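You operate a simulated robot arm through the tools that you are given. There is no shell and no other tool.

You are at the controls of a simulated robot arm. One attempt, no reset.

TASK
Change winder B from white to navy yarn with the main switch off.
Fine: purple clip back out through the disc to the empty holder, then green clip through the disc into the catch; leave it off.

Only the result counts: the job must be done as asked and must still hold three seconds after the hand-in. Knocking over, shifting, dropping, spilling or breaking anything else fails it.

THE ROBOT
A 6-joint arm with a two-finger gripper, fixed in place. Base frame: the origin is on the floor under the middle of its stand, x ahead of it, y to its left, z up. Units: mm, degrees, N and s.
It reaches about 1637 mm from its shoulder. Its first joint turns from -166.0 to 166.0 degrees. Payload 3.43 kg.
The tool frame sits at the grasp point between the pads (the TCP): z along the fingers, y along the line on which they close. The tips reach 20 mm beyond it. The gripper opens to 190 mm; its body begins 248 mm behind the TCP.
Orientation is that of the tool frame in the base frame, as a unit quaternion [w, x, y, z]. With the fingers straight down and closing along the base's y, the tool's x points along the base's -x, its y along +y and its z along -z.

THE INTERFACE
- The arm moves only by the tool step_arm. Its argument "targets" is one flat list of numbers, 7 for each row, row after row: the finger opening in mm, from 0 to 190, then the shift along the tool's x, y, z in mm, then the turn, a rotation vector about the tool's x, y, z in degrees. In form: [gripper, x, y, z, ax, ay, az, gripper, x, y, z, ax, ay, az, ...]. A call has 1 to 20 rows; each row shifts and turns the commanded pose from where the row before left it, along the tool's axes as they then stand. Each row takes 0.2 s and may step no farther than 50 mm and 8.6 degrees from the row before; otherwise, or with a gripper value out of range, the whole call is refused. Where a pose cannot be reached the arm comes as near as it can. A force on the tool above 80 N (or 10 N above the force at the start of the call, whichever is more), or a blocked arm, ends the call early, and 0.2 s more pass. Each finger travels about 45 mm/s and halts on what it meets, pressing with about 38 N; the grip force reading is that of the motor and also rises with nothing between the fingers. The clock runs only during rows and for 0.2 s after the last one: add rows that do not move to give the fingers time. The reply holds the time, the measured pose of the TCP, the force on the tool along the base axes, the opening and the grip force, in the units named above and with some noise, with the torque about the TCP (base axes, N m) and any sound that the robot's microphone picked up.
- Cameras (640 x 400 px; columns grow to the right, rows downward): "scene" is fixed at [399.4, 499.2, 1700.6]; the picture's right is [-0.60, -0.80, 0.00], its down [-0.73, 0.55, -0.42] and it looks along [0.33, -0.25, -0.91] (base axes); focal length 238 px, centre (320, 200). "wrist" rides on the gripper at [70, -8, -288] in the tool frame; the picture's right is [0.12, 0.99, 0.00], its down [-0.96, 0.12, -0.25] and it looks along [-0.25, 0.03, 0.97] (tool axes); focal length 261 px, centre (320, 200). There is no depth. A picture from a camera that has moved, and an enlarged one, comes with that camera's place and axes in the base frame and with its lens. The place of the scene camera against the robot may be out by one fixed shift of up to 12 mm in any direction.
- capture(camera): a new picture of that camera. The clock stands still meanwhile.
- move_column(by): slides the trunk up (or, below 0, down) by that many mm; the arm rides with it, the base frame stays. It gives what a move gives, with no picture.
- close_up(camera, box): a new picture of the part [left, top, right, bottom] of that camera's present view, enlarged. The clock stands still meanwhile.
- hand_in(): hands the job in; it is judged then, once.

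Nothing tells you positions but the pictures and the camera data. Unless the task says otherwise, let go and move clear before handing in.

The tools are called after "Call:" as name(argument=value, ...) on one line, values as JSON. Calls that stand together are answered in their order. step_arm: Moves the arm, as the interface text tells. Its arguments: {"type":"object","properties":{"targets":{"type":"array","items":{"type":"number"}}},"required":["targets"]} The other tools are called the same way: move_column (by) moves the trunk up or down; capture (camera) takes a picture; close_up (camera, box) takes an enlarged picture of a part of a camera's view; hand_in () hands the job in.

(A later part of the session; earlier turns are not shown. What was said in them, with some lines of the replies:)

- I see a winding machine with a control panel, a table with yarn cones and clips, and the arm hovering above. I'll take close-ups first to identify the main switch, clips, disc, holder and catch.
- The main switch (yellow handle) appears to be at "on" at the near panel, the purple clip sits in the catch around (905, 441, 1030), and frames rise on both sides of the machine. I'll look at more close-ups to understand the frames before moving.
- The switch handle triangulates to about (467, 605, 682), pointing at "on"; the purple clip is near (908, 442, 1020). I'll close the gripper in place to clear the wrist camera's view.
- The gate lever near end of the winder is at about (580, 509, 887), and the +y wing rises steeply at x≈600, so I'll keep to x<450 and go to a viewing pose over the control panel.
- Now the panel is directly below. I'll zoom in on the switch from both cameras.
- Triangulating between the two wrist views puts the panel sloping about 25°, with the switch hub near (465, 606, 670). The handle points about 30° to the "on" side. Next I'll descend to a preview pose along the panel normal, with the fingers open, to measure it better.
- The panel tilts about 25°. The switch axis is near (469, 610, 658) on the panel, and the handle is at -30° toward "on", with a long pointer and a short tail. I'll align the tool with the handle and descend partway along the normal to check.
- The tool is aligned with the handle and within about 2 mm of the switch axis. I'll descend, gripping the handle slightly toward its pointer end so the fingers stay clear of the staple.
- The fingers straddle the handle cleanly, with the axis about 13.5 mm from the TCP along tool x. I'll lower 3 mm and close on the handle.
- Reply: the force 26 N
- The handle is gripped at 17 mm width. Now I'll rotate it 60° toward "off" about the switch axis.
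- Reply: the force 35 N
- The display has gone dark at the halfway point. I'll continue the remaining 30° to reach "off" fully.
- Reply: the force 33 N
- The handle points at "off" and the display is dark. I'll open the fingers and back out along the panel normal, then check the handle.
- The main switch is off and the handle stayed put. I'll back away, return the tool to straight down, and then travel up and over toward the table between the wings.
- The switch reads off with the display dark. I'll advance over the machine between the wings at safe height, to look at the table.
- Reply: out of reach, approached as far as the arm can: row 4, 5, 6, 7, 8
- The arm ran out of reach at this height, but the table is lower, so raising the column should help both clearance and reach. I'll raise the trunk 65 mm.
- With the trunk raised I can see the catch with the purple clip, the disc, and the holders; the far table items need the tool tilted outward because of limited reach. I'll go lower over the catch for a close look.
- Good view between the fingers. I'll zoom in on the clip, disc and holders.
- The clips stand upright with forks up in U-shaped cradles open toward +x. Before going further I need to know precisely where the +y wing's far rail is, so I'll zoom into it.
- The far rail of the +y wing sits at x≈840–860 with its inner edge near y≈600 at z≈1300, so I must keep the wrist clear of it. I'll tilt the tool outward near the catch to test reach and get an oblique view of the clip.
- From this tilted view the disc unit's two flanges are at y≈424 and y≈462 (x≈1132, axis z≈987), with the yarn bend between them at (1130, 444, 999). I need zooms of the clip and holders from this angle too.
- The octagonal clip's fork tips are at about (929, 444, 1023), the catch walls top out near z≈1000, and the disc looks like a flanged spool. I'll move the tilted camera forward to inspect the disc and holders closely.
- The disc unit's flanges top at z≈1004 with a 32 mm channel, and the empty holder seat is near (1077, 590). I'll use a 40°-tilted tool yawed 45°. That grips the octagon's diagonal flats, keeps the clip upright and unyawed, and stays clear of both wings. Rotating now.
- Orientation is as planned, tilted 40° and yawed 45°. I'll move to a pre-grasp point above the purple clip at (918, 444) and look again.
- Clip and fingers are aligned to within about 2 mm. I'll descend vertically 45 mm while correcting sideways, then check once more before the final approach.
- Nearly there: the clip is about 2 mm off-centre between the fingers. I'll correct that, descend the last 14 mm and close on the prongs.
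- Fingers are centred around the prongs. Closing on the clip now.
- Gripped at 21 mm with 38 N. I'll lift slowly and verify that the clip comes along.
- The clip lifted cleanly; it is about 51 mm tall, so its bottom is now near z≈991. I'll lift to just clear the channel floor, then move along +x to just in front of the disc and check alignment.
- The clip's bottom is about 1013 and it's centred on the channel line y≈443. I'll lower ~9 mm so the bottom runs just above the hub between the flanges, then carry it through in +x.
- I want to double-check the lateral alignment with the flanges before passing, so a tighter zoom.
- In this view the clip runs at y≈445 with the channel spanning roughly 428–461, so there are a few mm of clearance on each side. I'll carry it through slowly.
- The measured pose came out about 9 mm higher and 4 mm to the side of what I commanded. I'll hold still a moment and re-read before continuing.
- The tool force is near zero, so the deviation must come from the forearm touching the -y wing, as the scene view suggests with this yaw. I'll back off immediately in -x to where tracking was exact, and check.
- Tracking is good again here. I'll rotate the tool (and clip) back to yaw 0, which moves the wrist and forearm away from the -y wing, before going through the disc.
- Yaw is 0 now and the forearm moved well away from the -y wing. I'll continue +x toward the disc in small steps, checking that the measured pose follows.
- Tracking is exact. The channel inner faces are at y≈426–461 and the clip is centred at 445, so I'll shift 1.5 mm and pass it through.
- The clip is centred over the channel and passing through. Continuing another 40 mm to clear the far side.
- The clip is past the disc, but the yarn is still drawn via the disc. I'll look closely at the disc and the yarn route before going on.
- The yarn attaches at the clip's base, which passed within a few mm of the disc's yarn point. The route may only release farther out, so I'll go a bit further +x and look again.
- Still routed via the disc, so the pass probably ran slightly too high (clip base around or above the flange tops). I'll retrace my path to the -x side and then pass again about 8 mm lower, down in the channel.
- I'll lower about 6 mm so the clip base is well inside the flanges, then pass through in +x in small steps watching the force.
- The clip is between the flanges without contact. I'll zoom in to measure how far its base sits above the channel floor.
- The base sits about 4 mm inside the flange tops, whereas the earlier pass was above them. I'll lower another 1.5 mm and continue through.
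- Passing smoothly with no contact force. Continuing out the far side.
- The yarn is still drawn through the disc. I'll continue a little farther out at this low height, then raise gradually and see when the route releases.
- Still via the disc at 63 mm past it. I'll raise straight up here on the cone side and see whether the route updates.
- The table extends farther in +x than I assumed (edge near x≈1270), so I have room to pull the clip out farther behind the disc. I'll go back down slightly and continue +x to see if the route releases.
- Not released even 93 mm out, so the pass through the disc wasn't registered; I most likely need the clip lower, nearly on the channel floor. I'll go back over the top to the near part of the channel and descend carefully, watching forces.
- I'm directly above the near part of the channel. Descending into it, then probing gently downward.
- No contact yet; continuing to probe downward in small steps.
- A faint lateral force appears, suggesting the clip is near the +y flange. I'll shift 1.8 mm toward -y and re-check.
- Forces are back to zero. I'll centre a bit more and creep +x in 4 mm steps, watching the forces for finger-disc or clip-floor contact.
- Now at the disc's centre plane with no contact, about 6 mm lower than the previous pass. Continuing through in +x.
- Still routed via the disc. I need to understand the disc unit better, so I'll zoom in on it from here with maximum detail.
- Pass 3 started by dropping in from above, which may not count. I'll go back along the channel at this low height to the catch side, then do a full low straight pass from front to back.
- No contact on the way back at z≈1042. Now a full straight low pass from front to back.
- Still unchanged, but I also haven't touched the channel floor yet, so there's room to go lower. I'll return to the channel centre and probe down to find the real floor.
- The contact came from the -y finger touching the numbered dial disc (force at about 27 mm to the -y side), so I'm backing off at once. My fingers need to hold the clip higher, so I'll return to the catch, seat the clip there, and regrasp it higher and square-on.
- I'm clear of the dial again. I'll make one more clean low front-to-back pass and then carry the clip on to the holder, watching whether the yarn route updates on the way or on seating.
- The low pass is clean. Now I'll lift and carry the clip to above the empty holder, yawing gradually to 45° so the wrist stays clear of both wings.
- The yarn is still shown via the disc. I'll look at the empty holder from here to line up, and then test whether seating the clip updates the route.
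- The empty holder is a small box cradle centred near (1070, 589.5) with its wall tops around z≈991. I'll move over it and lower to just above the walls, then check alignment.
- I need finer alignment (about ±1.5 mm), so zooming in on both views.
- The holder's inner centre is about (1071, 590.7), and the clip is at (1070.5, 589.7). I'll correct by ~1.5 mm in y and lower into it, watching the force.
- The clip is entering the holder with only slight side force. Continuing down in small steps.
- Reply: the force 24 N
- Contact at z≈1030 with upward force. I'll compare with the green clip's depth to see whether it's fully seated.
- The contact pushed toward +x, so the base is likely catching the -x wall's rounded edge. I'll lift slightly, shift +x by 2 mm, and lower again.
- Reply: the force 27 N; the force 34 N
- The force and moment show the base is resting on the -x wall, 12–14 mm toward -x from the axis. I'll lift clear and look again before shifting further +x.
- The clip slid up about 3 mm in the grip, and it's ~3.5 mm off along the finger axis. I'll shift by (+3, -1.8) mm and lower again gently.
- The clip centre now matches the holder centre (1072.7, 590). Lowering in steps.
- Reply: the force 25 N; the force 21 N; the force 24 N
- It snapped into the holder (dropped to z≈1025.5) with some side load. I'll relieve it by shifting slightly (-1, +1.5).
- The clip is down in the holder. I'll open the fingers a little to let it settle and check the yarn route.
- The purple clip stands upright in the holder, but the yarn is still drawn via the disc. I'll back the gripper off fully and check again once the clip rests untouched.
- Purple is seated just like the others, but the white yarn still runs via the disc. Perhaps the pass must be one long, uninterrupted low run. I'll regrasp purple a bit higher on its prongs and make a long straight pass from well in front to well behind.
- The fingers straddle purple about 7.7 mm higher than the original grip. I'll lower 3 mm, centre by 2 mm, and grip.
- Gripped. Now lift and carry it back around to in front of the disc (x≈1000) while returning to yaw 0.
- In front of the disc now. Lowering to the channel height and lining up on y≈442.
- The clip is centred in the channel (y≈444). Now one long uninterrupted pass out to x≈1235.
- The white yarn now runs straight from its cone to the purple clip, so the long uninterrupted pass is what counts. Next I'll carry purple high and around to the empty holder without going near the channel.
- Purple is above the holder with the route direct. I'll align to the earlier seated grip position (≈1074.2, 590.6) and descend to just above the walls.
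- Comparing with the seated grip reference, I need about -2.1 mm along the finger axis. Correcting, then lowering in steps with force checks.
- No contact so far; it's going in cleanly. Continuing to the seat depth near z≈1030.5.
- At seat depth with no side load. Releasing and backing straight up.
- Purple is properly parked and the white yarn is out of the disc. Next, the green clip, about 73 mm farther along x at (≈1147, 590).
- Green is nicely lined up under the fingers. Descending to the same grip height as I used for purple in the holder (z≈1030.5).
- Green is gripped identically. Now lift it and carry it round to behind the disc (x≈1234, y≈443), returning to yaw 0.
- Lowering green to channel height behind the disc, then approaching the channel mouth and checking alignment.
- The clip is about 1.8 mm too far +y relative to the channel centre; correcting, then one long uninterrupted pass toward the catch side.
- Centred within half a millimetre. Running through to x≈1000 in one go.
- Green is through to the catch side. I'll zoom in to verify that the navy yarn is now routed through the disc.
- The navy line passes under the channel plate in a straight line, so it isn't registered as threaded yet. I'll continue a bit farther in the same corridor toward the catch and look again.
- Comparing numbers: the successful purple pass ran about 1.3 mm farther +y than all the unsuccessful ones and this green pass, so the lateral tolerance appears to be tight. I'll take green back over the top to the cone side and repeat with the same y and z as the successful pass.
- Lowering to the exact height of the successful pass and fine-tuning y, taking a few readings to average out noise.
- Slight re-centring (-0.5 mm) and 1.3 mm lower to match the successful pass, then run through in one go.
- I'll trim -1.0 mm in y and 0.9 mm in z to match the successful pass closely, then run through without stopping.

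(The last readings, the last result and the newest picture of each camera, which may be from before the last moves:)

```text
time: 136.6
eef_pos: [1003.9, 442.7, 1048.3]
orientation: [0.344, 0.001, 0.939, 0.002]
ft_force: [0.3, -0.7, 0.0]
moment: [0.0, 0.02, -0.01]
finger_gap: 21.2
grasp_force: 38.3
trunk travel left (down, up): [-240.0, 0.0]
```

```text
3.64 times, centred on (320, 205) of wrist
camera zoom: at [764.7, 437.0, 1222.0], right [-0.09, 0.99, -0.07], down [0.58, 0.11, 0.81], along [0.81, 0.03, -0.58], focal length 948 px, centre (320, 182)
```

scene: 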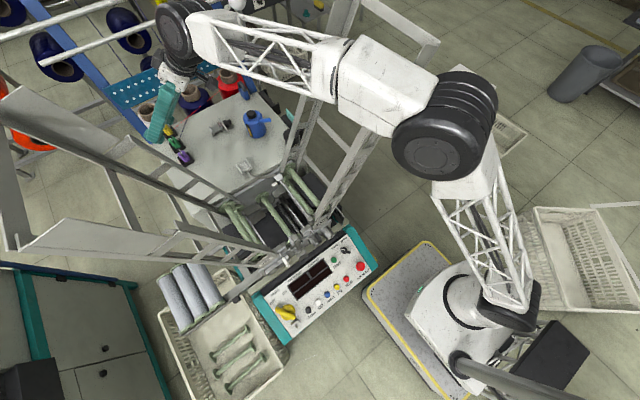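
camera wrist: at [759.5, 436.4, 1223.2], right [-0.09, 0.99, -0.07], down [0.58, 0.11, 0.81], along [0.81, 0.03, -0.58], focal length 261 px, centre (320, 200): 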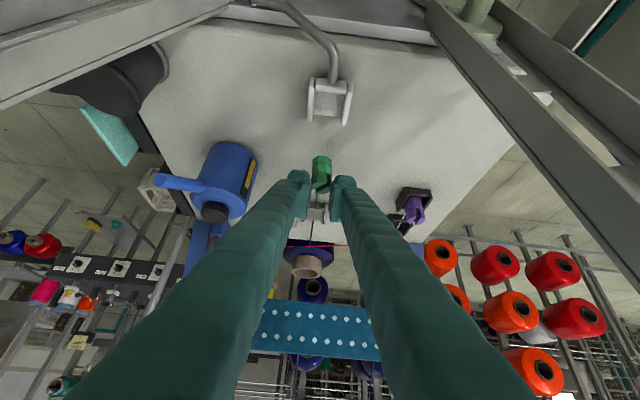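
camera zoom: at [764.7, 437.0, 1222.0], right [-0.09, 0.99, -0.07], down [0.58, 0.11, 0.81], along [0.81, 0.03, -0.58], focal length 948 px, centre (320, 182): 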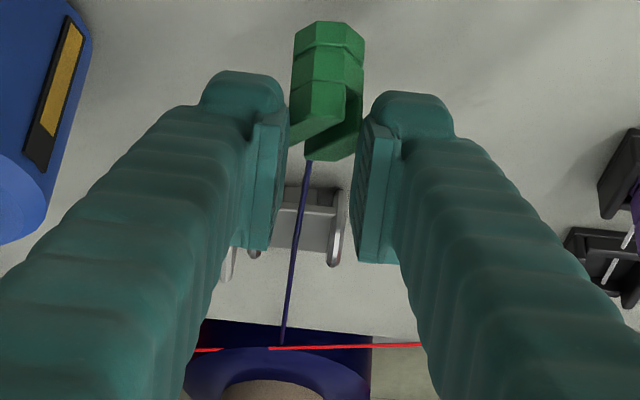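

Now the navy yarn is visible lying over the channel plate. Zooming to confirm the bend at the disc.

Call:
close_up(camera="wrist", box=[295, 185, 345, 250])

Call:
capture(camera="scene")

```text
6.15 times, centred on (320, 218) of wrist
camera zoom: at [764.7, 437.0, 1222.0], right [-0.09, 0.99, -0.07], down [0.58, 0.11, 0.81], along [0.81, 0.03, -0.58], focal length 1604 px, centre (320, 92)
```

zoom: 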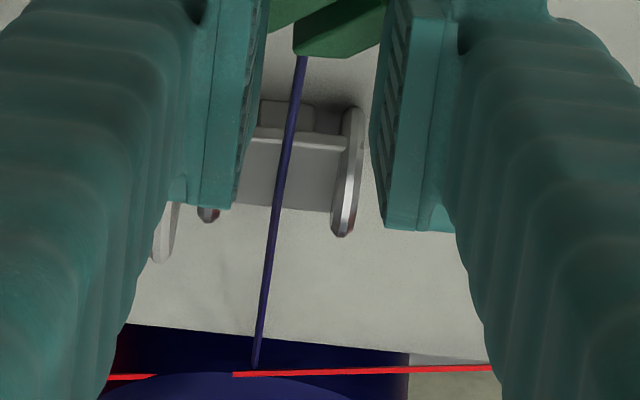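

```text
taken
```

scene: 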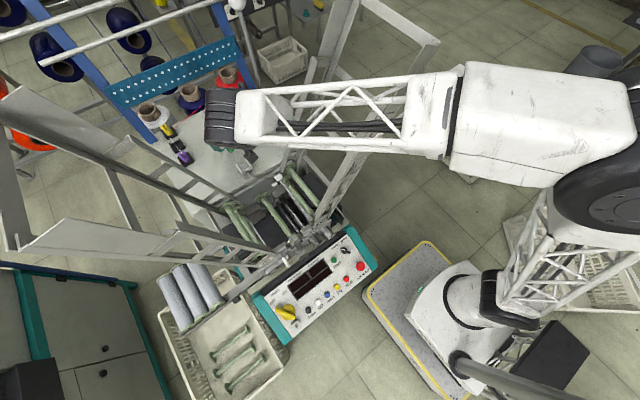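

Threaded: the navy now runs over the channel and bends at the disc. Next I'll lift slightly and look at the empty catch before placing green.

Call:
step_arm(targets=[15, -12.9, 0, -15.3, 0, 0, 0, 15, -12.9, 0, -15.3, 0, 0, 0, 15, 0, 0, 0, 0, 0, 0])

Call:
close_up(camera="wrist", box=[290, 50, 370, 130])

Call:
close_up(camera="scene", box=[225, 145, 265, 180])

```text
time: 137.4
eef_pos: [1004.4, 442.1, 1086.9]
orientation: [0.344, 0.001, 0.939, 0.002]
ft_force: [0.0, 0.1, -0.1]
moment: [-0.03, -0.02, 0.02]
finger_gap: 21.3
grasp_force: 37.5
trunk travel left (down, up): [-240.0, 0.0]
```

```text
5.00 times, centred on (330, 90) of wrist
camera zoom: at [765.8, 436.2, 1261.6], right [-0.09, 0.99, -0.07], down [0.58, 0.11, 0.81], along [0.81, 0.03, -0.58], focal length 1303 px, centre (270, 750)
```

zoom: 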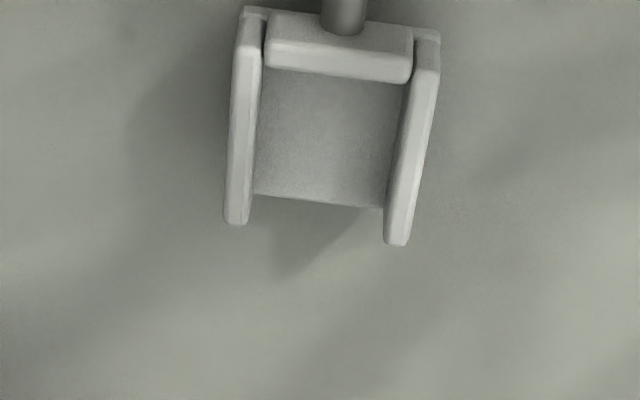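

```text
11.43 times, centred on (245, 162) of scene
camera zoom: at [399.4, 499.2, 1700.6], right [-0.6, -0.8, 0.0], down [-0.73, 0.55, -0.42], along [0.33, -0.25, -0.91], focal length 2719 px, centre (1177, 629)
```

zoom: 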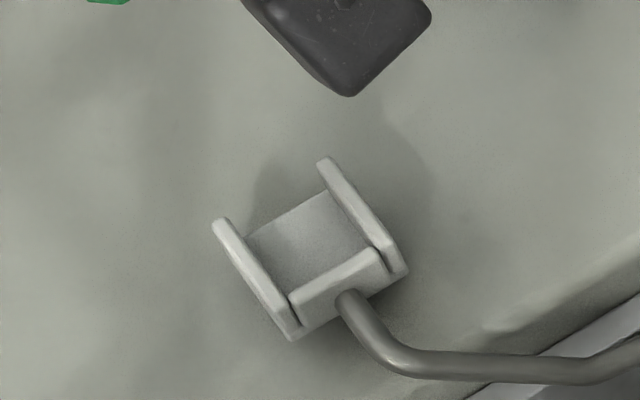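

The catch is a cradle with side walls and a back wall, open toward +x, with its inner centre at y≈443.2 and its back face at x≈904. I'll rotate to 45° yaw (which makes the clip unrotated, as purple was) and move above it.

Call:
step_arm(targets=[15, 0, 0, 0, -4.84, 0, -5.73, 15, 0, 0, 0, -4.84, 0, -5.73, 15, 0, 0, 0, -4.84, 0, -5.73, 15, 0, 0, 0, -4.84, 0, -5.73, 15, 0, 0, 0, -4.84, 0, -5.73, 15, 0, 0, 0, -4.84, 0, -5.73, 15, 0, 0, 0, 0, 0, 0, 15, 0, 0, 0, 0, 0, 0])

Call:
close_up(camera="wrist", box=[220, 40, 460, 220])

```text
time: 139.2
eef_pos: [1003.0, 442.6, 1087.2]
orientation: [0.318, -0.359, 0.867, 0.134]
ft_force: [-1.2, 0.1, -0.4]
moment: [-0.01, 0.03, 0.02]
finger_gap: 21.1
grasp_force: 38.5
trunk travel left (down, up): [-240.0, 0.0]
```

```text
2.22 times, centred on (340, 130) of wrist
camera zoom: at [840.9, 269.1, 1260.6], right [-0.77, 0.64, -0.07], down [0.33, 0.48, 0.81], along [0.55, 0.6, -0.58], focal length 579 px, centre (276, 356)
```

zoom: 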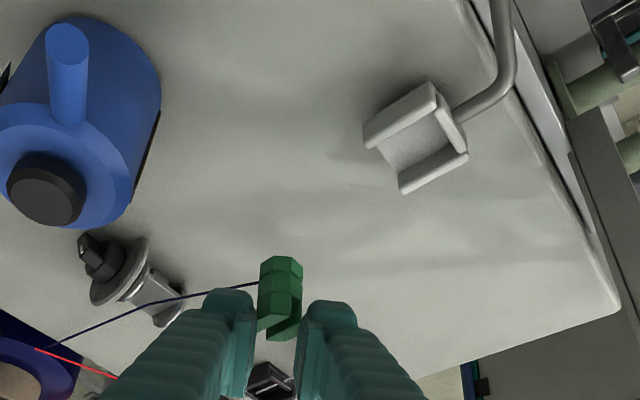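

The navy yarn visibly bends at the disc. Moving green above the catch.

Call:
step_arm(targets=[15, 29.4, 30.1, -11.1, 0, 0, 0, 15, 29.4, 30.1, -11.1, 0, 0, 0, 15, 0, 0, 0, 0, 0, 0, 15, 0, 0, 0, 0, 0, 0])

Call:
step_arm(targets=[15, 0, 0, 0, 0, 0, 0])

Call:
close_up(camera="wrist", box=[290, 120, 350, 165])

Call:
close_up(camera="scene", box=[230, 145, 260, 170])

Call:
capture(camera="scene")

```text
time: 140.2
eef_pos: [916.3, 443.2, 1066.6]
orientation: [0.318, -0.358, 0.867, 0.133]
ft_force: [-0.3, -0.5, 0.1]
moment: [0.0, 0.0, -0.01]
finger_gap: 21.0
grasp_force: 37.4
trunk travel left (down, up): [-240.0, 0.0]
```

```text
time: 140.6
eef_pos: [917.3, 442.3, 1067.5]
orientation: [0.318, -0.358, 0.868, 0.133]
ft_force: [-1.0, 0.2, -0.8]
moment: [-0.02, 0.01, 0.02]
finger_gap: 21.3
grasp_force: 38.4
trunk travel left (down, up): [-240.0, 0.0]
```

```text
8.89 times, centred on (320, 142) of wrist
camera zoom: at [753.8, 268.7, 1240.5], right [-0.77, 0.64, -0.07], down [0.33, 0.48, 0.81], along [0.55, 0.6, -0.58], focal length 2317 px, centre (320, 711)
```

zoom: 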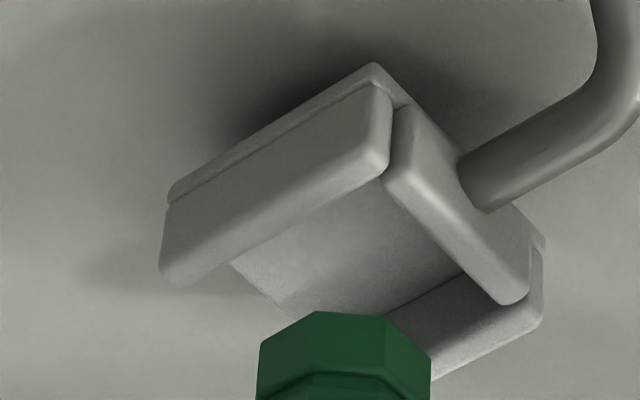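

```text
16.00 times, centred on (245, 158) of scene
camera zoom: at [399.4, 499.2, 1700.6], right [-0.6, -0.8, 0.0], down [-0.73, 0.55, -0.42], along [0.33, -0.25, -0.91], focal length 3806 px, centre (1520, 880)
```

zoom: 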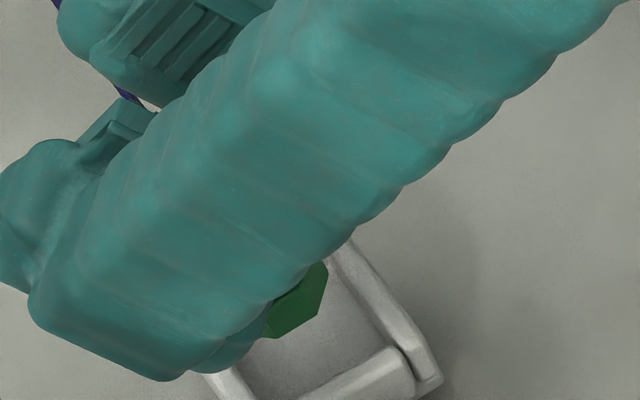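

```text
taken
```

scene: 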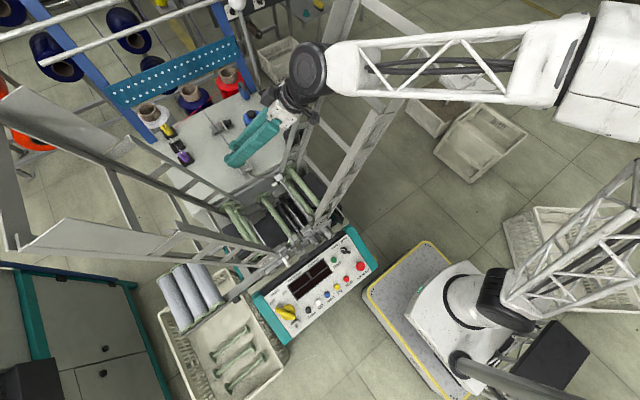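

The catch inner centre is at y≈442.5–443.2, with ±3 mm clearance for the clip. I'll shift to TCP ≈ (920, 443.8) and lower in steps, watching forces.

Call:
step_arm(targets=[15, -2.26, -1.55, 1.92, 0, 0, 0, 15, 5.2, 0, 6.1, 0, 0, 0, 15, 0, 0, 0, 0, 0, 0])

Call:
step_arm(targets=[15, 0, 0, 0, 0, 0, 0])

Call:
close_up(camera="wrist", box=[290, 125, 350, 170])

Call:
close_up(camera="scene", box=[230, 145, 260, 170])

```text
time: 141.4
eef_pos: [920.6, 444.2, 1059.2]
orientation: [0.319, -0.358, 0.867, 0.133]
ft_force: [0.3, -0.4, -0.3]
moment: [0.0, -0.01, 0.02]
finger_gap: 21.3
grasp_force: 38.0
trunk travel left (down, up): [-240.0, 0.0]
```

```text
time: 141.8
eef_pos: [922.5, 444.8, 1059.7]
orientation: [0.318, -0.358, 0.868, 0.134]
ft_force: [-0.3, 0.1, -0.5]
moment: [0.02, 0.01, 0.0]
finger_gap: 21.4
grasp_force: 37.8
trunk travel left (down, up): [-240.0, 0.0]
```

```text
8.89 times, centred on (320, 148) of wrist
camera zoom: at [758.7, 271.0, 1232.7], right [-0.77, 0.64, -0.07], down [0.33, 0.48, 0.81], along [0.55, 0.6, -0.58], focal length 2317 px, centre (320, 667)
```

zoom: 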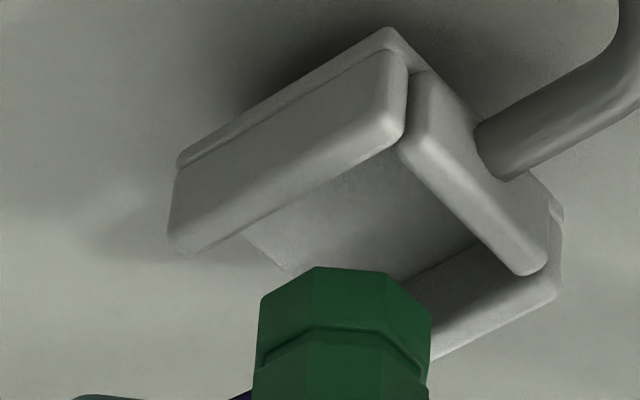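

```text
16.00 times, centred on (245, 158) of scene
camera zoom: at [399.4, 499.2, 1700.6], right [-0.6, -0.8, 0.0], down [-0.73, 0.55, -0.42], along [0.33, -0.25, -0.91], focal length 3806 px, centre (1520, 880)
```

zoom: 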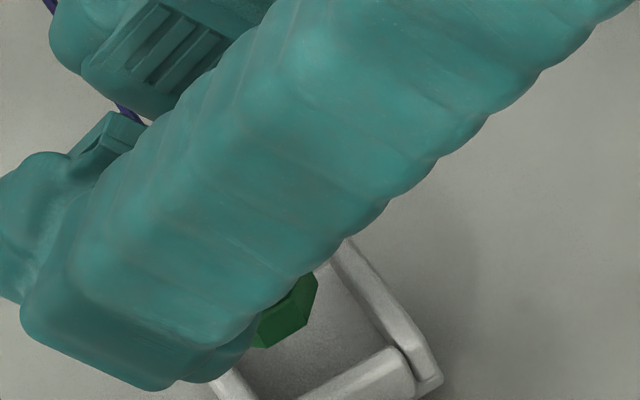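

Both views agree on shifting about (-1, -1.2) mm. Applying it and lowering to where the base enters between the walls.

Call:
step_arm(targets=[15, 1.19, -0.14, -1.01, 0, 0, 0, 15, 5.2, 0, 6.1, 0, 0, 0, 15, 0, 0, 0, 0, 0, 0])

Call:
step_arm(targets=[15, 1.94, 0, 2.29, 0, 0, 0, 15, 0, 0, 0, 0, 0, 0])

Call:
step_arm(targets=[15, 1.94, 0, 2.29, 0, 0, 0, 15, 0, 0, 0, 0, 0, 0])

Call:
close_up(camera="wrist", box=[290, 135, 350, 180])

```text
time: 142.6
eef_pos: [919.4, 443.6, 1050.5]
orientation: [0.318, -0.359, 0.867, 0.134]
ft_force: [-0.8, -0.3, -0.3]
moment: [-0.04, 0.0, 0.03]
finger_gap: 21.2
grasp_force: 38.6
trunk travel left (down, up): [-240.0, 0.0]
```

```text
time: 143.2
eef_pos: [920.4, 443.7, 1048.0]
orientation: [0.319, -0.358, 0.868, 0.133]
ft_force: [-0.5, -0.5, -0.8]
moment: [-0.01, 0.02, 0.0]
finger_gap: 21.2
grasp_force: 37.6
trunk travel left (down, up): [-240.0, 0.0]
```

```text
time: 143.8
eef_pos: [919.7, 444.2, 1044.6]
orientation: [0.318, -0.358, 0.867, 0.134]
ft_force: [-0.1, -0.1, 0.6]
moment: [0.03, 0.03, 0.01]
finger_gap: 21.2
grasp_force: 38.2
trunk travel left (down, up): [-240.0, 0.0]
```

```text
8.89 times, centred on (320, 158) of wrist
camera zoom: at [757.5, 270.1, 1217.9], right [-0.77, 0.64, -0.07], down [0.33, 0.48, 0.81], along [0.55, 0.6, -0.58], focal length 2317 px, centre (320, 578)
```

zoom: 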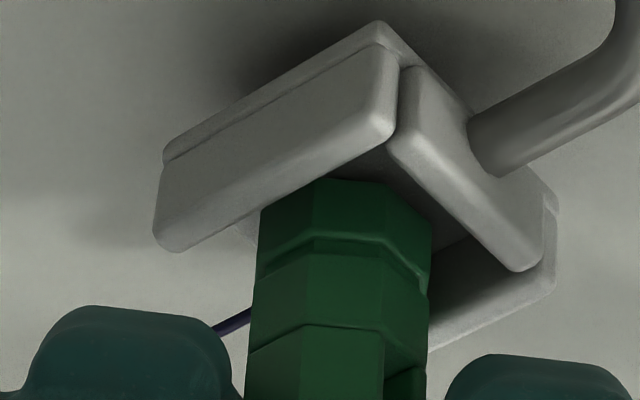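

Going in without contact. Continuing to the seat height around z≈1038.5.

Call:
step_arm(targets=[15, 1.3, 0, 1.53, 0, 0, 0, 15, 0, 0, 0, 0, 0, 0])

Call:
step_arm(targets=[15, 1.3, 0, 1.53, 0, 0, 0, 15, 0, 0, 0, 0, 0, 0])

Call:
step_arm(targets=[15, 0.8, 0, 0.95, 0, 0, 0, 15, 0, 0, 0, 0, 0, 0])

Call:
close_up(camera="wrist", box=[280, 135, 360, 195])

```text
time: 144.4
eef_pos: [920.5, 443.5, 1041.4]
orientation: [0.318, -0.359, 0.867, 0.135]
ft_force: [0.5, -0.6, 1.2]
moment: [-0.05, -0.02, 0.0]
finger_gap: 21.3
grasp_force: 38.4
trunk travel left (down, up): [-240.0, 0.0]
```

```text
time: 145.0
eef_pos: [919.9, 442.7, 1041.6]
orientation: [0.318, -0.358, 0.868, 0.132]
ft_force: [-1.2, -0.5, 6.8]
moment: [-0.01, 0.12, -0.02]
finger_gap: 21.3
grasp_force: 38.0
trunk travel left (down, up): [-240.0, 0.0]
```

```text
time: 145.6
eef_pos: [920.7, 443.2, 1039.8]
orientation: [0.319, -0.358, 0.867, 0.134]
ft_force: [-2.6, -0.3, 17.8]
moment: [0.0, 0.2, 0.0]
finger_gap: 21.1
grasp_force: 38.0
trunk travel left (down, up): [-240.0, 0.0]
```

```text
6.67 times, centred on (320, 165) of wrist
camera zoom: at [757.9, 270.1, 1213.3], right [-0.77, 0.64, -0.07], down [0.32, 0.48, 0.81], along [0.56, 0.6, -0.58], focal length 1738 px, centre (320, 433)
```

zoom: 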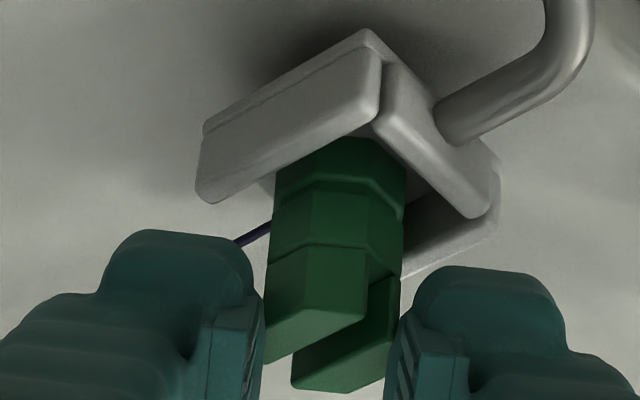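

Floor contact with the load near the centre, so the clip is seated. I'll relieve the preload, then open.

Call:
step_arm(targets=[15, -1.6, 0, -1.9, 0, 0, 0, 15, 0, 0, 0, 0, 0, 0])

Call:
step_arm(targets=[30, 0, 0, 0, 0, 0, 0, 45, 0, 0, 0, 0, 0, 0, 50, 0, 0, 0, 0, 0, 0, 50, 0, 0, 0, 0, 0, 0])

Call:
close_up(camera="wrist", box=[270, 125, 370, 200])

Call:
close_up(camera="scene", box=[225, 140, 265, 175])

```text
time: 146.2
eef_pos: [920.0, 443.1, 1040.8]
orientation: [0.318, -0.359, 0.867, 0.133]
ft_force: [1.1, 2.5, 4.2]
moment: [0.19, -0.12, -0.03]
finger_gap: 21.2
grasp_force: 38.5
trunk travel left (down, up): [-240.0, 0.0]
```

```text
time: 147.2
eef_pos: [921.0, 442.8, 1041.3]
orientation: [0.319, -0.358, 0.867, 0.134]
ft_force: [0.0, -0.3, -0.2]
moment: [0.0, -0.02, -0.03]
finger_gap: 49.8
grasp_force: 0.1
trunk travel left (down, up): [-240.0, 0.0]
```

```text
5.33 times, centred on (320, 162) of wrist
camera zoom: at [758.4, 269.6, 1214.6], right [-0.77, 0.64, -0.07], down [0.33, 0.48, 0.81], along [0.55, 0.6, -0.58], focal length 1390 px, centre (320, 400)
```

zoom: 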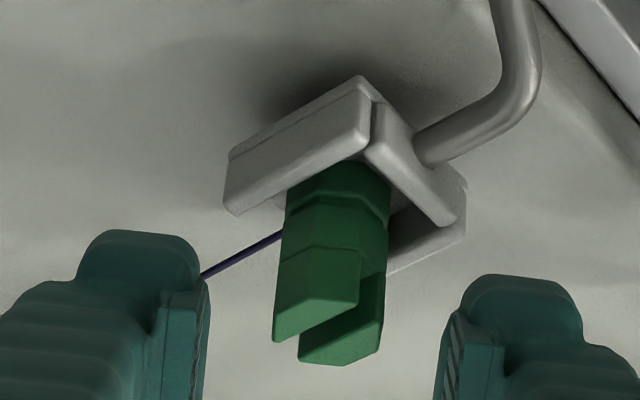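

```text
11.43 times, centred on (245, 158) of scene
camera zoom: at [399.4, 499.2, 1700.6], right [-0.6, -0.8, 0.0], down [-0.73, 0.55, -0.42], along [0.33, -0.25, -0.91], focal length 2719 px, centre (1177, 686)
```

zoom: 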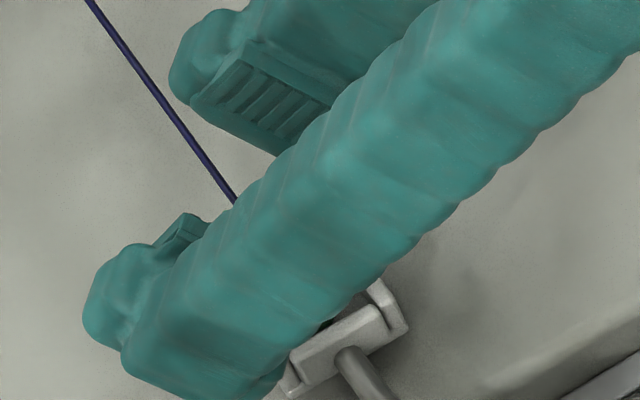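

Released. Backing straight up and checking the result.

Call:
step_arm(targets=[50, -6.45, 0, -7.65, 0, 0, 0, 50, -12.9, 0, -15.3, 0, 0, 0, 50, -19.4, 0, -22.9, 0, 0, 0, 50, -19.4, 0, -22.9, 0, 0, 0, 50, 0, 0, 0, 0, 0, 0])

Call:
close_up(camera="wrist", box=[200, 60, 400, 190])

Call:
close_up(camera="wrist", box=[280, 90, 360, 150])

Call:
close_up(camera="scene", box=[150, 90, 280, 180])

```text
time: 148.4
eef_pos: [922.3, 444.9, 1135.7]
orientation: [0.318, -0.358, 0.867, 0.133]
ft_force: [-0.5, 0.2, 0.1]
moment: [-0.01, 0.01, 0.0]
finger_gap: 50.0
grasp_force: 0.1
trunk travel left (down, up): [-240.0, 0.0]
```

```text
3.08 times, centred on (300, 125) of wrist
camera zoom: at [759.4, 271.7, 1308.2], right [-0.77, 0.64, -0.07], down [0.33, 0.48, 0.81], along [0.55, 0.6, -0.58], focal length 802 px, centre (382, 431)
```

zoom: 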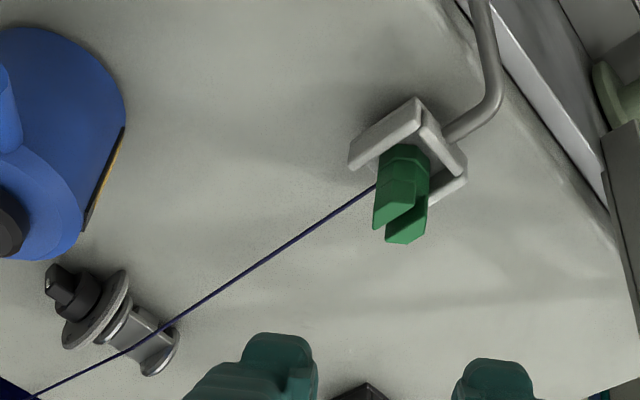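

```text
6.67 times, centred on (320, 120) of wrist
camera zoom: at [759.4, 271.7, 1308.2], right [-0.77, 0.64, -0.07], down [0.33, 0.48, 0.81], along [0.55, 0.6, -0.58], focal length 1738 px, centre (320, 733)
```

zoom: 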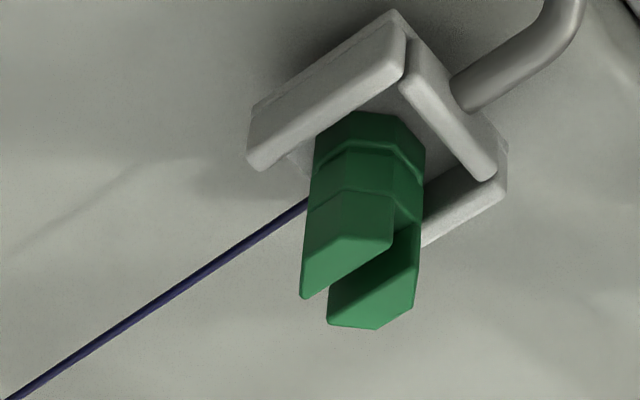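

```text
4.44 times, centred on (215, 135) of scene
camera zoom: at [399.4, 499.2, 1700.6], right [-0.6, -0.8, 0.0], down [-0.73, 0.55, -0.42], along [0.33, -0.25, -0.91], focal length 1057 px, centre (787, 489)
```

zoom: 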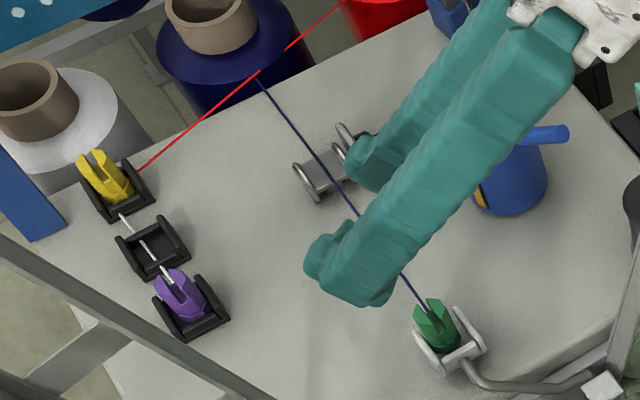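

Green stands in the catch and the navy yarn runs through the disc. I'll compare its seating with purple's initial one using the very same zoom box.

Call:
close_up(camera="scene", box=[180, 110, 300, 185])

Call:
close_up(camera="scene", box=[230, 148, 256, 172])

```text
5.33 times, centred on (240, 148) of scene
camera zoom: at [399.4, 499.2, 1700.6], right [-0.6, -0.8, 0.0], down [-0.73, 0.55, -0.42], along [0.33, -0.25, -0.91], focal length 1269 px, centre (747, 480)
```

zoom: 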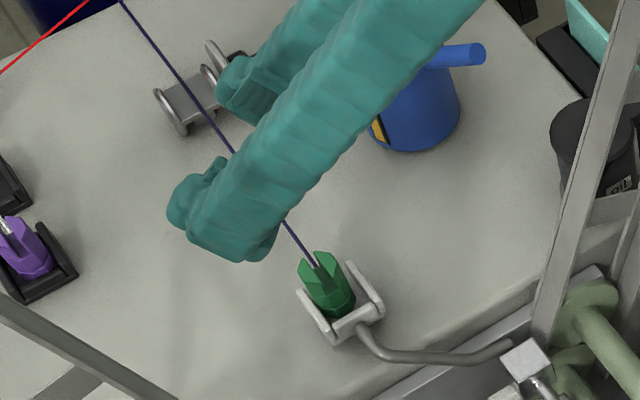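

```text
16.00 times, centred on (243, 160) of scene
camera zoom: at [399.4, 499.2, 1700.6], right [-0.6, -0.8, 0.0], down [-0.73, 0.55, -0.42], along [0.33, -0.25, -0.91], focal length 3806 px, centre (1552, 840)
```

zoom: 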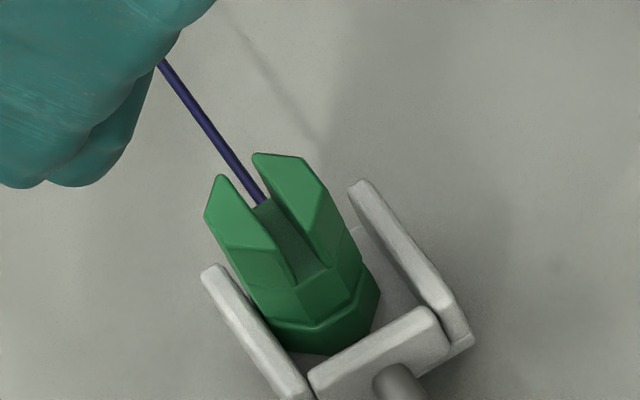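

Green sits about 4–5 mm farther forward and 2 mm toward +y than purple did. I'll regrasp it gently and nudge it back to the nominal seat.

Call:
step_arm(targets=[50, 19.4, 0, 22.9, 0, 0, 0, 50, 19.4, 0, 22.9, 0, 0, 0, 50, 12.9, 0, 15.3, 0, 0, 0, 50, 6.45, 0, 7.65, 0, 0, 0, 50, 0, 0, 0, 0, 0, 0, 15, 0, 0, 0, 0, 0, 0, 15, 0, 0, 0, 0, 0, 0, 15, 0, 0, 0, 0, 0, 0, 15, 0, 0, 0, 0, 0, 0])

Call:
step_arm(targets=[15, -0.97, 0, -1.15, 0, 0, 0, 15, 1.62, 0.7, -1.37, 0, 0, 0, 15, 1.62, 0.7, -1.37, 0, 0, 0, 15, 0, 0, 0, 0, 0, 0])

Call:
close_up(camera="wrist", box=[280, 135, 360, 195])

```text
time: 150.4
eef_pos: [922.8, 445.5, 1039.2]
orientation: [0.318, -0.358, 0.867, 0.134]
ft_force: [0.0, 0.6, 1.0]
moment: [0.02, -0.02, 0.03]
finger_gap: 21.4
grasp_force: 38.1
trunk travel left (down, up): [-240.0, 0.0]
```

```text
time: 151.4
eef_pos: [918.0, 441.3, 1041.9]
orientation: [0.318, -0.359, 0.867, 0.134]
ft_force: [-0.2, 0.8, 0.1]
moment: [0.04, -0.01, -0.01]
finger_gap: 21.3
grasp_force: 37.7
trunk travel left (down, up): [-240.0, 0.0]
```

```text
6.67 times, centred on (320, 165) of wrist
camera zoom: at [754.9, 268.1, 1215.9], right [-0.77, 0.64, -0.07], down [0.33, 0.48, 0.81], along [0.55, 0.6, -0.58], focal length 1738 px, centre (320, 433)
```

zoom: 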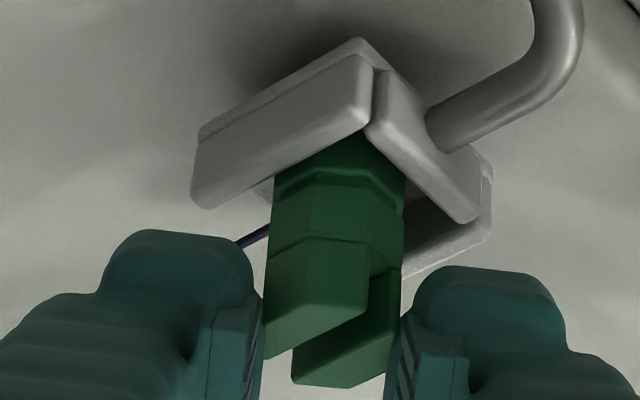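

No contact on the walls. Lowering the last bit onto the floor and releasing.

Call:
step_arm(targets=[15, 0.97, 0, 1.15, 0, 0, 0, 15, 0, 0, 0, 0, 0, 0])

Call:
step_arm(targets=[30, 0, 0, 0, 0, 0, 0, 45, 0, 0, 0, 0, 0, 0, 50, 0, 0, 0, 0, 0, 0, 50, 0, 0, 0, 0, 0, 0, 50, -6.45, 0, -7.65, 0, 0, 0, 50, -12.9, 0, -15.3, 0, 0, 0, 50, -19.4, 0, -22.9, 0, 0, 0, 50, -19.4, 0, -22.9, 0, 0, 0, 50, 0, 0, 0, 0, 0, 0])

Call:
close_up(camera="scene", box=[180, 110, 300, 185])

Call:
close_up(camera="scene", box=[230, 148, 256, 172])

Call:
close_up(camera="wrist", box=[200, 60, 400, 190])

```text
time: 152.0
eef_pos: [918.5, 442.3, 1041.5]
orientation: [0.318, -0.358, 0.868, 0.133]
ft_force: [0.6, 0.6, 0.8]
moment: [-0.02, -0.05, 0.0]
finger_gap: 21.0
grasp_force: 38.2
trunk travel left (down, up): [-240.0, 0.0]
```

```text
time: 154.0
eef_pos: [917.4, 439.8, 1130.2]
orientation: [0.319, -0.359, 0.867, 0.135]
ft_force: [-0.5, 0.2, 0.7]
moment: [0.0, 0.0, 0.0]
finger_gap: 49.9
grasp_force: 0.1
trunk travel left (down, up): [-240.0, 0.0]
```

```text
5.33 times, centred on (240, 148) of scene
camera zoom: at [399.4, 499.2, 1700.6], right [-0.6, -0.8, 0.0], down [-0.73, 0.55, -0.42], along [0.33, -0.25, -0.91], focal length 1269 px, centre (747, 480)
```

zoom: 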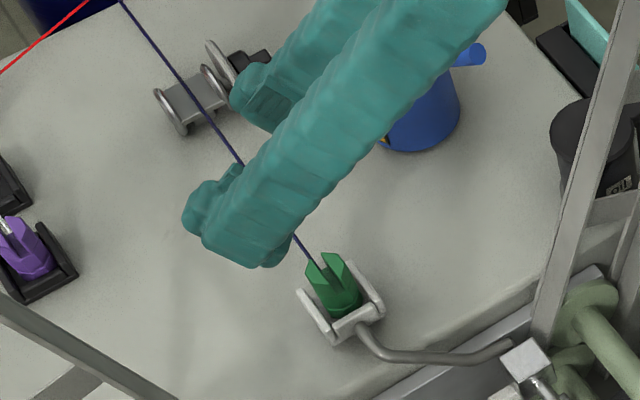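

```text
16.00 times, centred on (243, 160) of scene
camera zoom: at [399.4, 499.2, 1700.6], right [-0.6, -0.8, 0.0], down [-0.73, 0.55, -0.42], along [0.33, -0.25, -0.91], focal length 3806 px, centre (1552, 840)
```

zoom: 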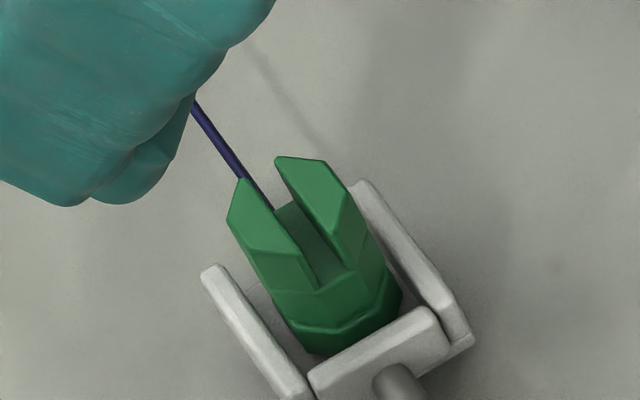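

```text
3.08 times, centred on (300, 125) of wrist
camera zoom: at [754.6, 267.0, 1304.1], right [-0.77, 0.64, -0.07], down [0.33, 0.48, 0.81], along [0.55, 0.6, -0.58], focal length 802 px, centre (382, 431)
```

zoom: 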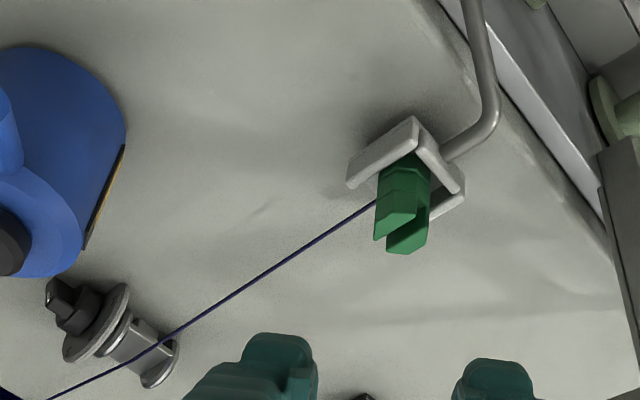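

Green now matches purple's original seating. I'll zoom in on the disc to confirm the yarn is still routed over the channel, and check purple and the switch.

Call:
close_up(camera="wrist", box=[190, 140, 290, 200])

Call:
close_up(camera="scene", box=[140, 100, 200, 170])

Call:
close_up(camera="scene", box=[205, 110, 245, 140])

Call:
close_up(camera="scene", box=[250, 220, 380, 330])

```text
6.40 times, centred on (240, 170) of wrist
camera zoom: at [754.6, 267.0, 1304.1], right [-0.77, 0.64, -0.07], down [0.33, 0.48, 0.81], along [0.55, 0.6, -0.58], focal length 1668 px, centre (832, 392)
```

zoom: 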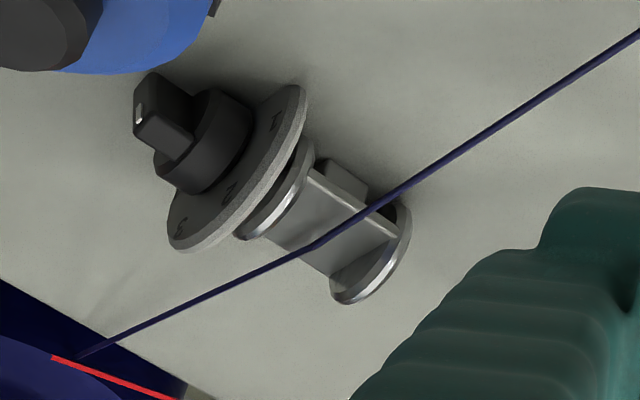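

```text
5.71 times, centred on (170, 135) of scene
camera zoom: at [399.4, 499.2, 1700.6], right [-0.6, -0.8, 0.0], down [-0.73, 0.55, -0.42], along [0.33, -0.25, -0.91], focal length 1359 px, centre (1177, 571)
```

zoom: 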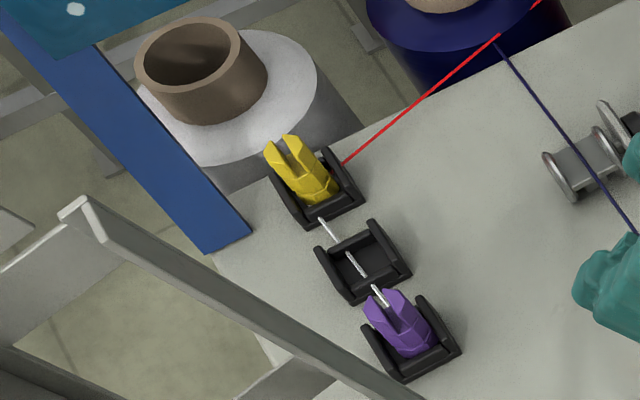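

```text
13.33 times, centred on (225, 125) of scene
camera zoom: at [399.4, 499.2, 1700.6], right [-0.6, -0.8, 0.0], down [-0.73, 0.55, -0.42], along [0.33, -0.25, -0.91], focal length 3172 px, centre (1587, 1200)
```

zoom: 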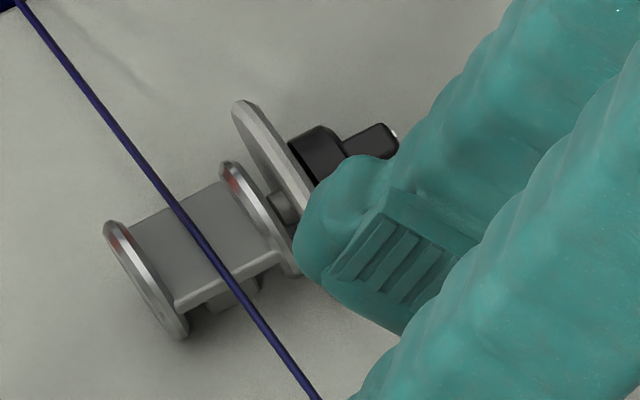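

```text
3.64 times, centred on (315, 275) of scene
camera zoom: at [399.4, 499.2, 1700.6], right [-0.6, -0.8, 0.0], down [-0.73, 0.55, -0.42], along [0.33, -0.25, -0.91], focal length 865 px, centre (338, -73)
```

zoom: 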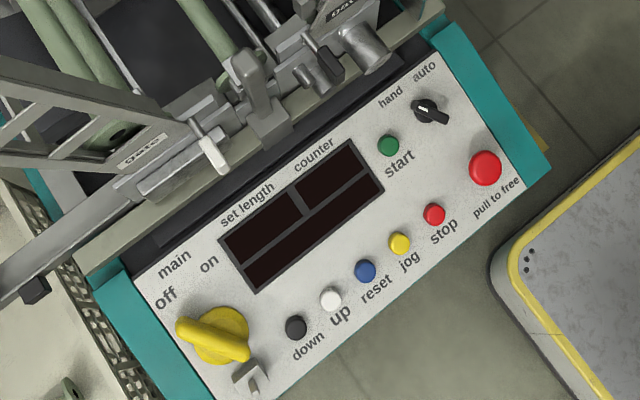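

Everything checks out: the navy yarn bends through the disc to green in the catch, purple is parked with the white yarn out of the disc, and the switch is off with a dark display. I'll move the arm clear upward and take a final look.

Call:
step_arm(targets=[50, -19.4, 0, -22.9, 0, 0, 0, 50, -19.4, 0, -22.9, 0, 0, 0, 50, -12.9, 0, -15.3, 0, 0, 0, 50, 0, 0, 0, 0, 0, 0, 50, 0, 0, 0, 0, 0, 0])

Call:
capture(camera="scene")

Call:
capture(camera="wrist")

Call:
close_up(camera="scene", box=[130, 60, 290, 180])

```text
time: 155.2
eef_pos: [917.6, 442.4, 1212.0]
orientation: [0.319, -0.358, 0.867, 0.134]
ft_force: [0.8, -0.2, -0.3]
moment: [-0.02, 0.0, 0.05]
finger_gap: 50.0
grasp_force: 0.1
trunk travel left (down, up): [-240.0, 0.0]
```

```text
taken
```

scene: 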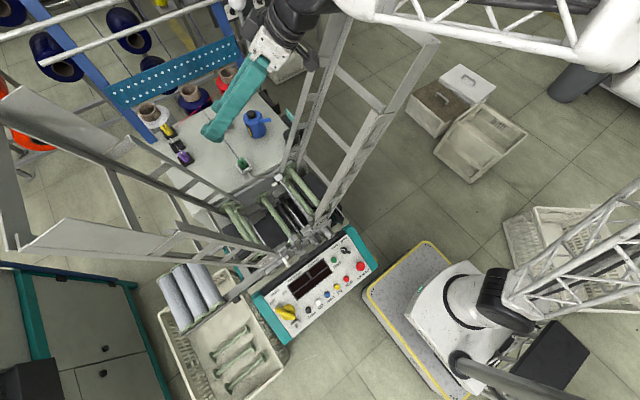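

```text
taken
camera wrist: at [754.6, 268.7, 1384.9], right [-0.77, 0.64, -0.07], down [0.33, 0.48, 0.81], along [0.55, 0.6, -0.58], focal length 261 px, centre (320, 200)
```

wrist: 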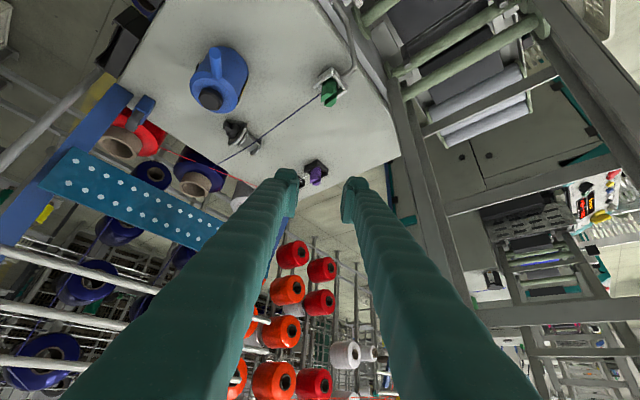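

```text
3.33 times, centred on (210, 120) of scene
camera zoom: at [399.4, 499.2, 1700.6], right [-0.6, -0.8, 0.0], down [-0.73, 0.55, -0.42], along [0.33, -0.25, -0.91], focal length 793 px, centre (687, 467)
```

zoom: 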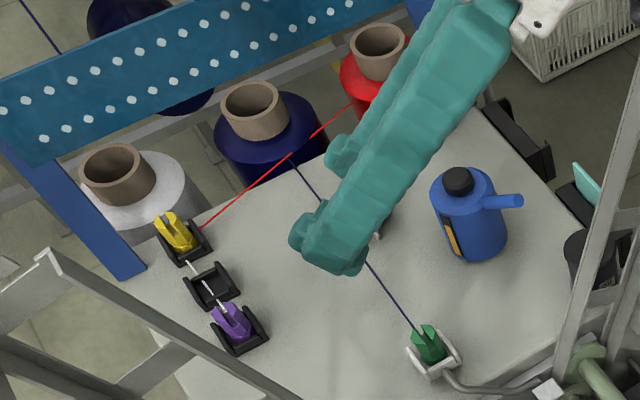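

The switch is off, purple is parked with its white yarn out of the disc, and green sits in the catch with the navy yarn through the disc. Nothing else looks disturbed and the arm is clear, so I'm handing in.

Call:
hand_in()

```text
The job is handed in.
```

Winder B is changed over from white to navy yarn and the job is handed in; I don't have the judge's result yet.

- **Main switch:** it is turned to "off", and the panel display is dark.
- **Purple clip:** it came back out through the disc and now stands in the holder that was empty. The white yarn runs straight from its cone to the clip, no longer through the disc.
- **Green clip:** it went through the disc and sits in the catch, in the same place purple was. The navy yarn bends at the disc on its way there.
- **Gripper:** it is open and about 190 mm above the green clip.

Three things happened along the way that could matter:

- **Wing contact:** on the first approach to the disc the forearm appeared to touch the wing on the right-hand (-y) side of the machine. I backed off at once, and the wing looks unmoved in the pictures.
- **Dial contact:** while searching for the right height, a finger pressed on the numbered dial of the disc with up to about 19 N. The dial looks unchanged.
- **Repeated passes:** purple took six passes before the yarn route updated, and green took two. I also seated purple in the holder once before the successful pass, then took it out again.

The oil can, padlock and yellow clip look untouched.
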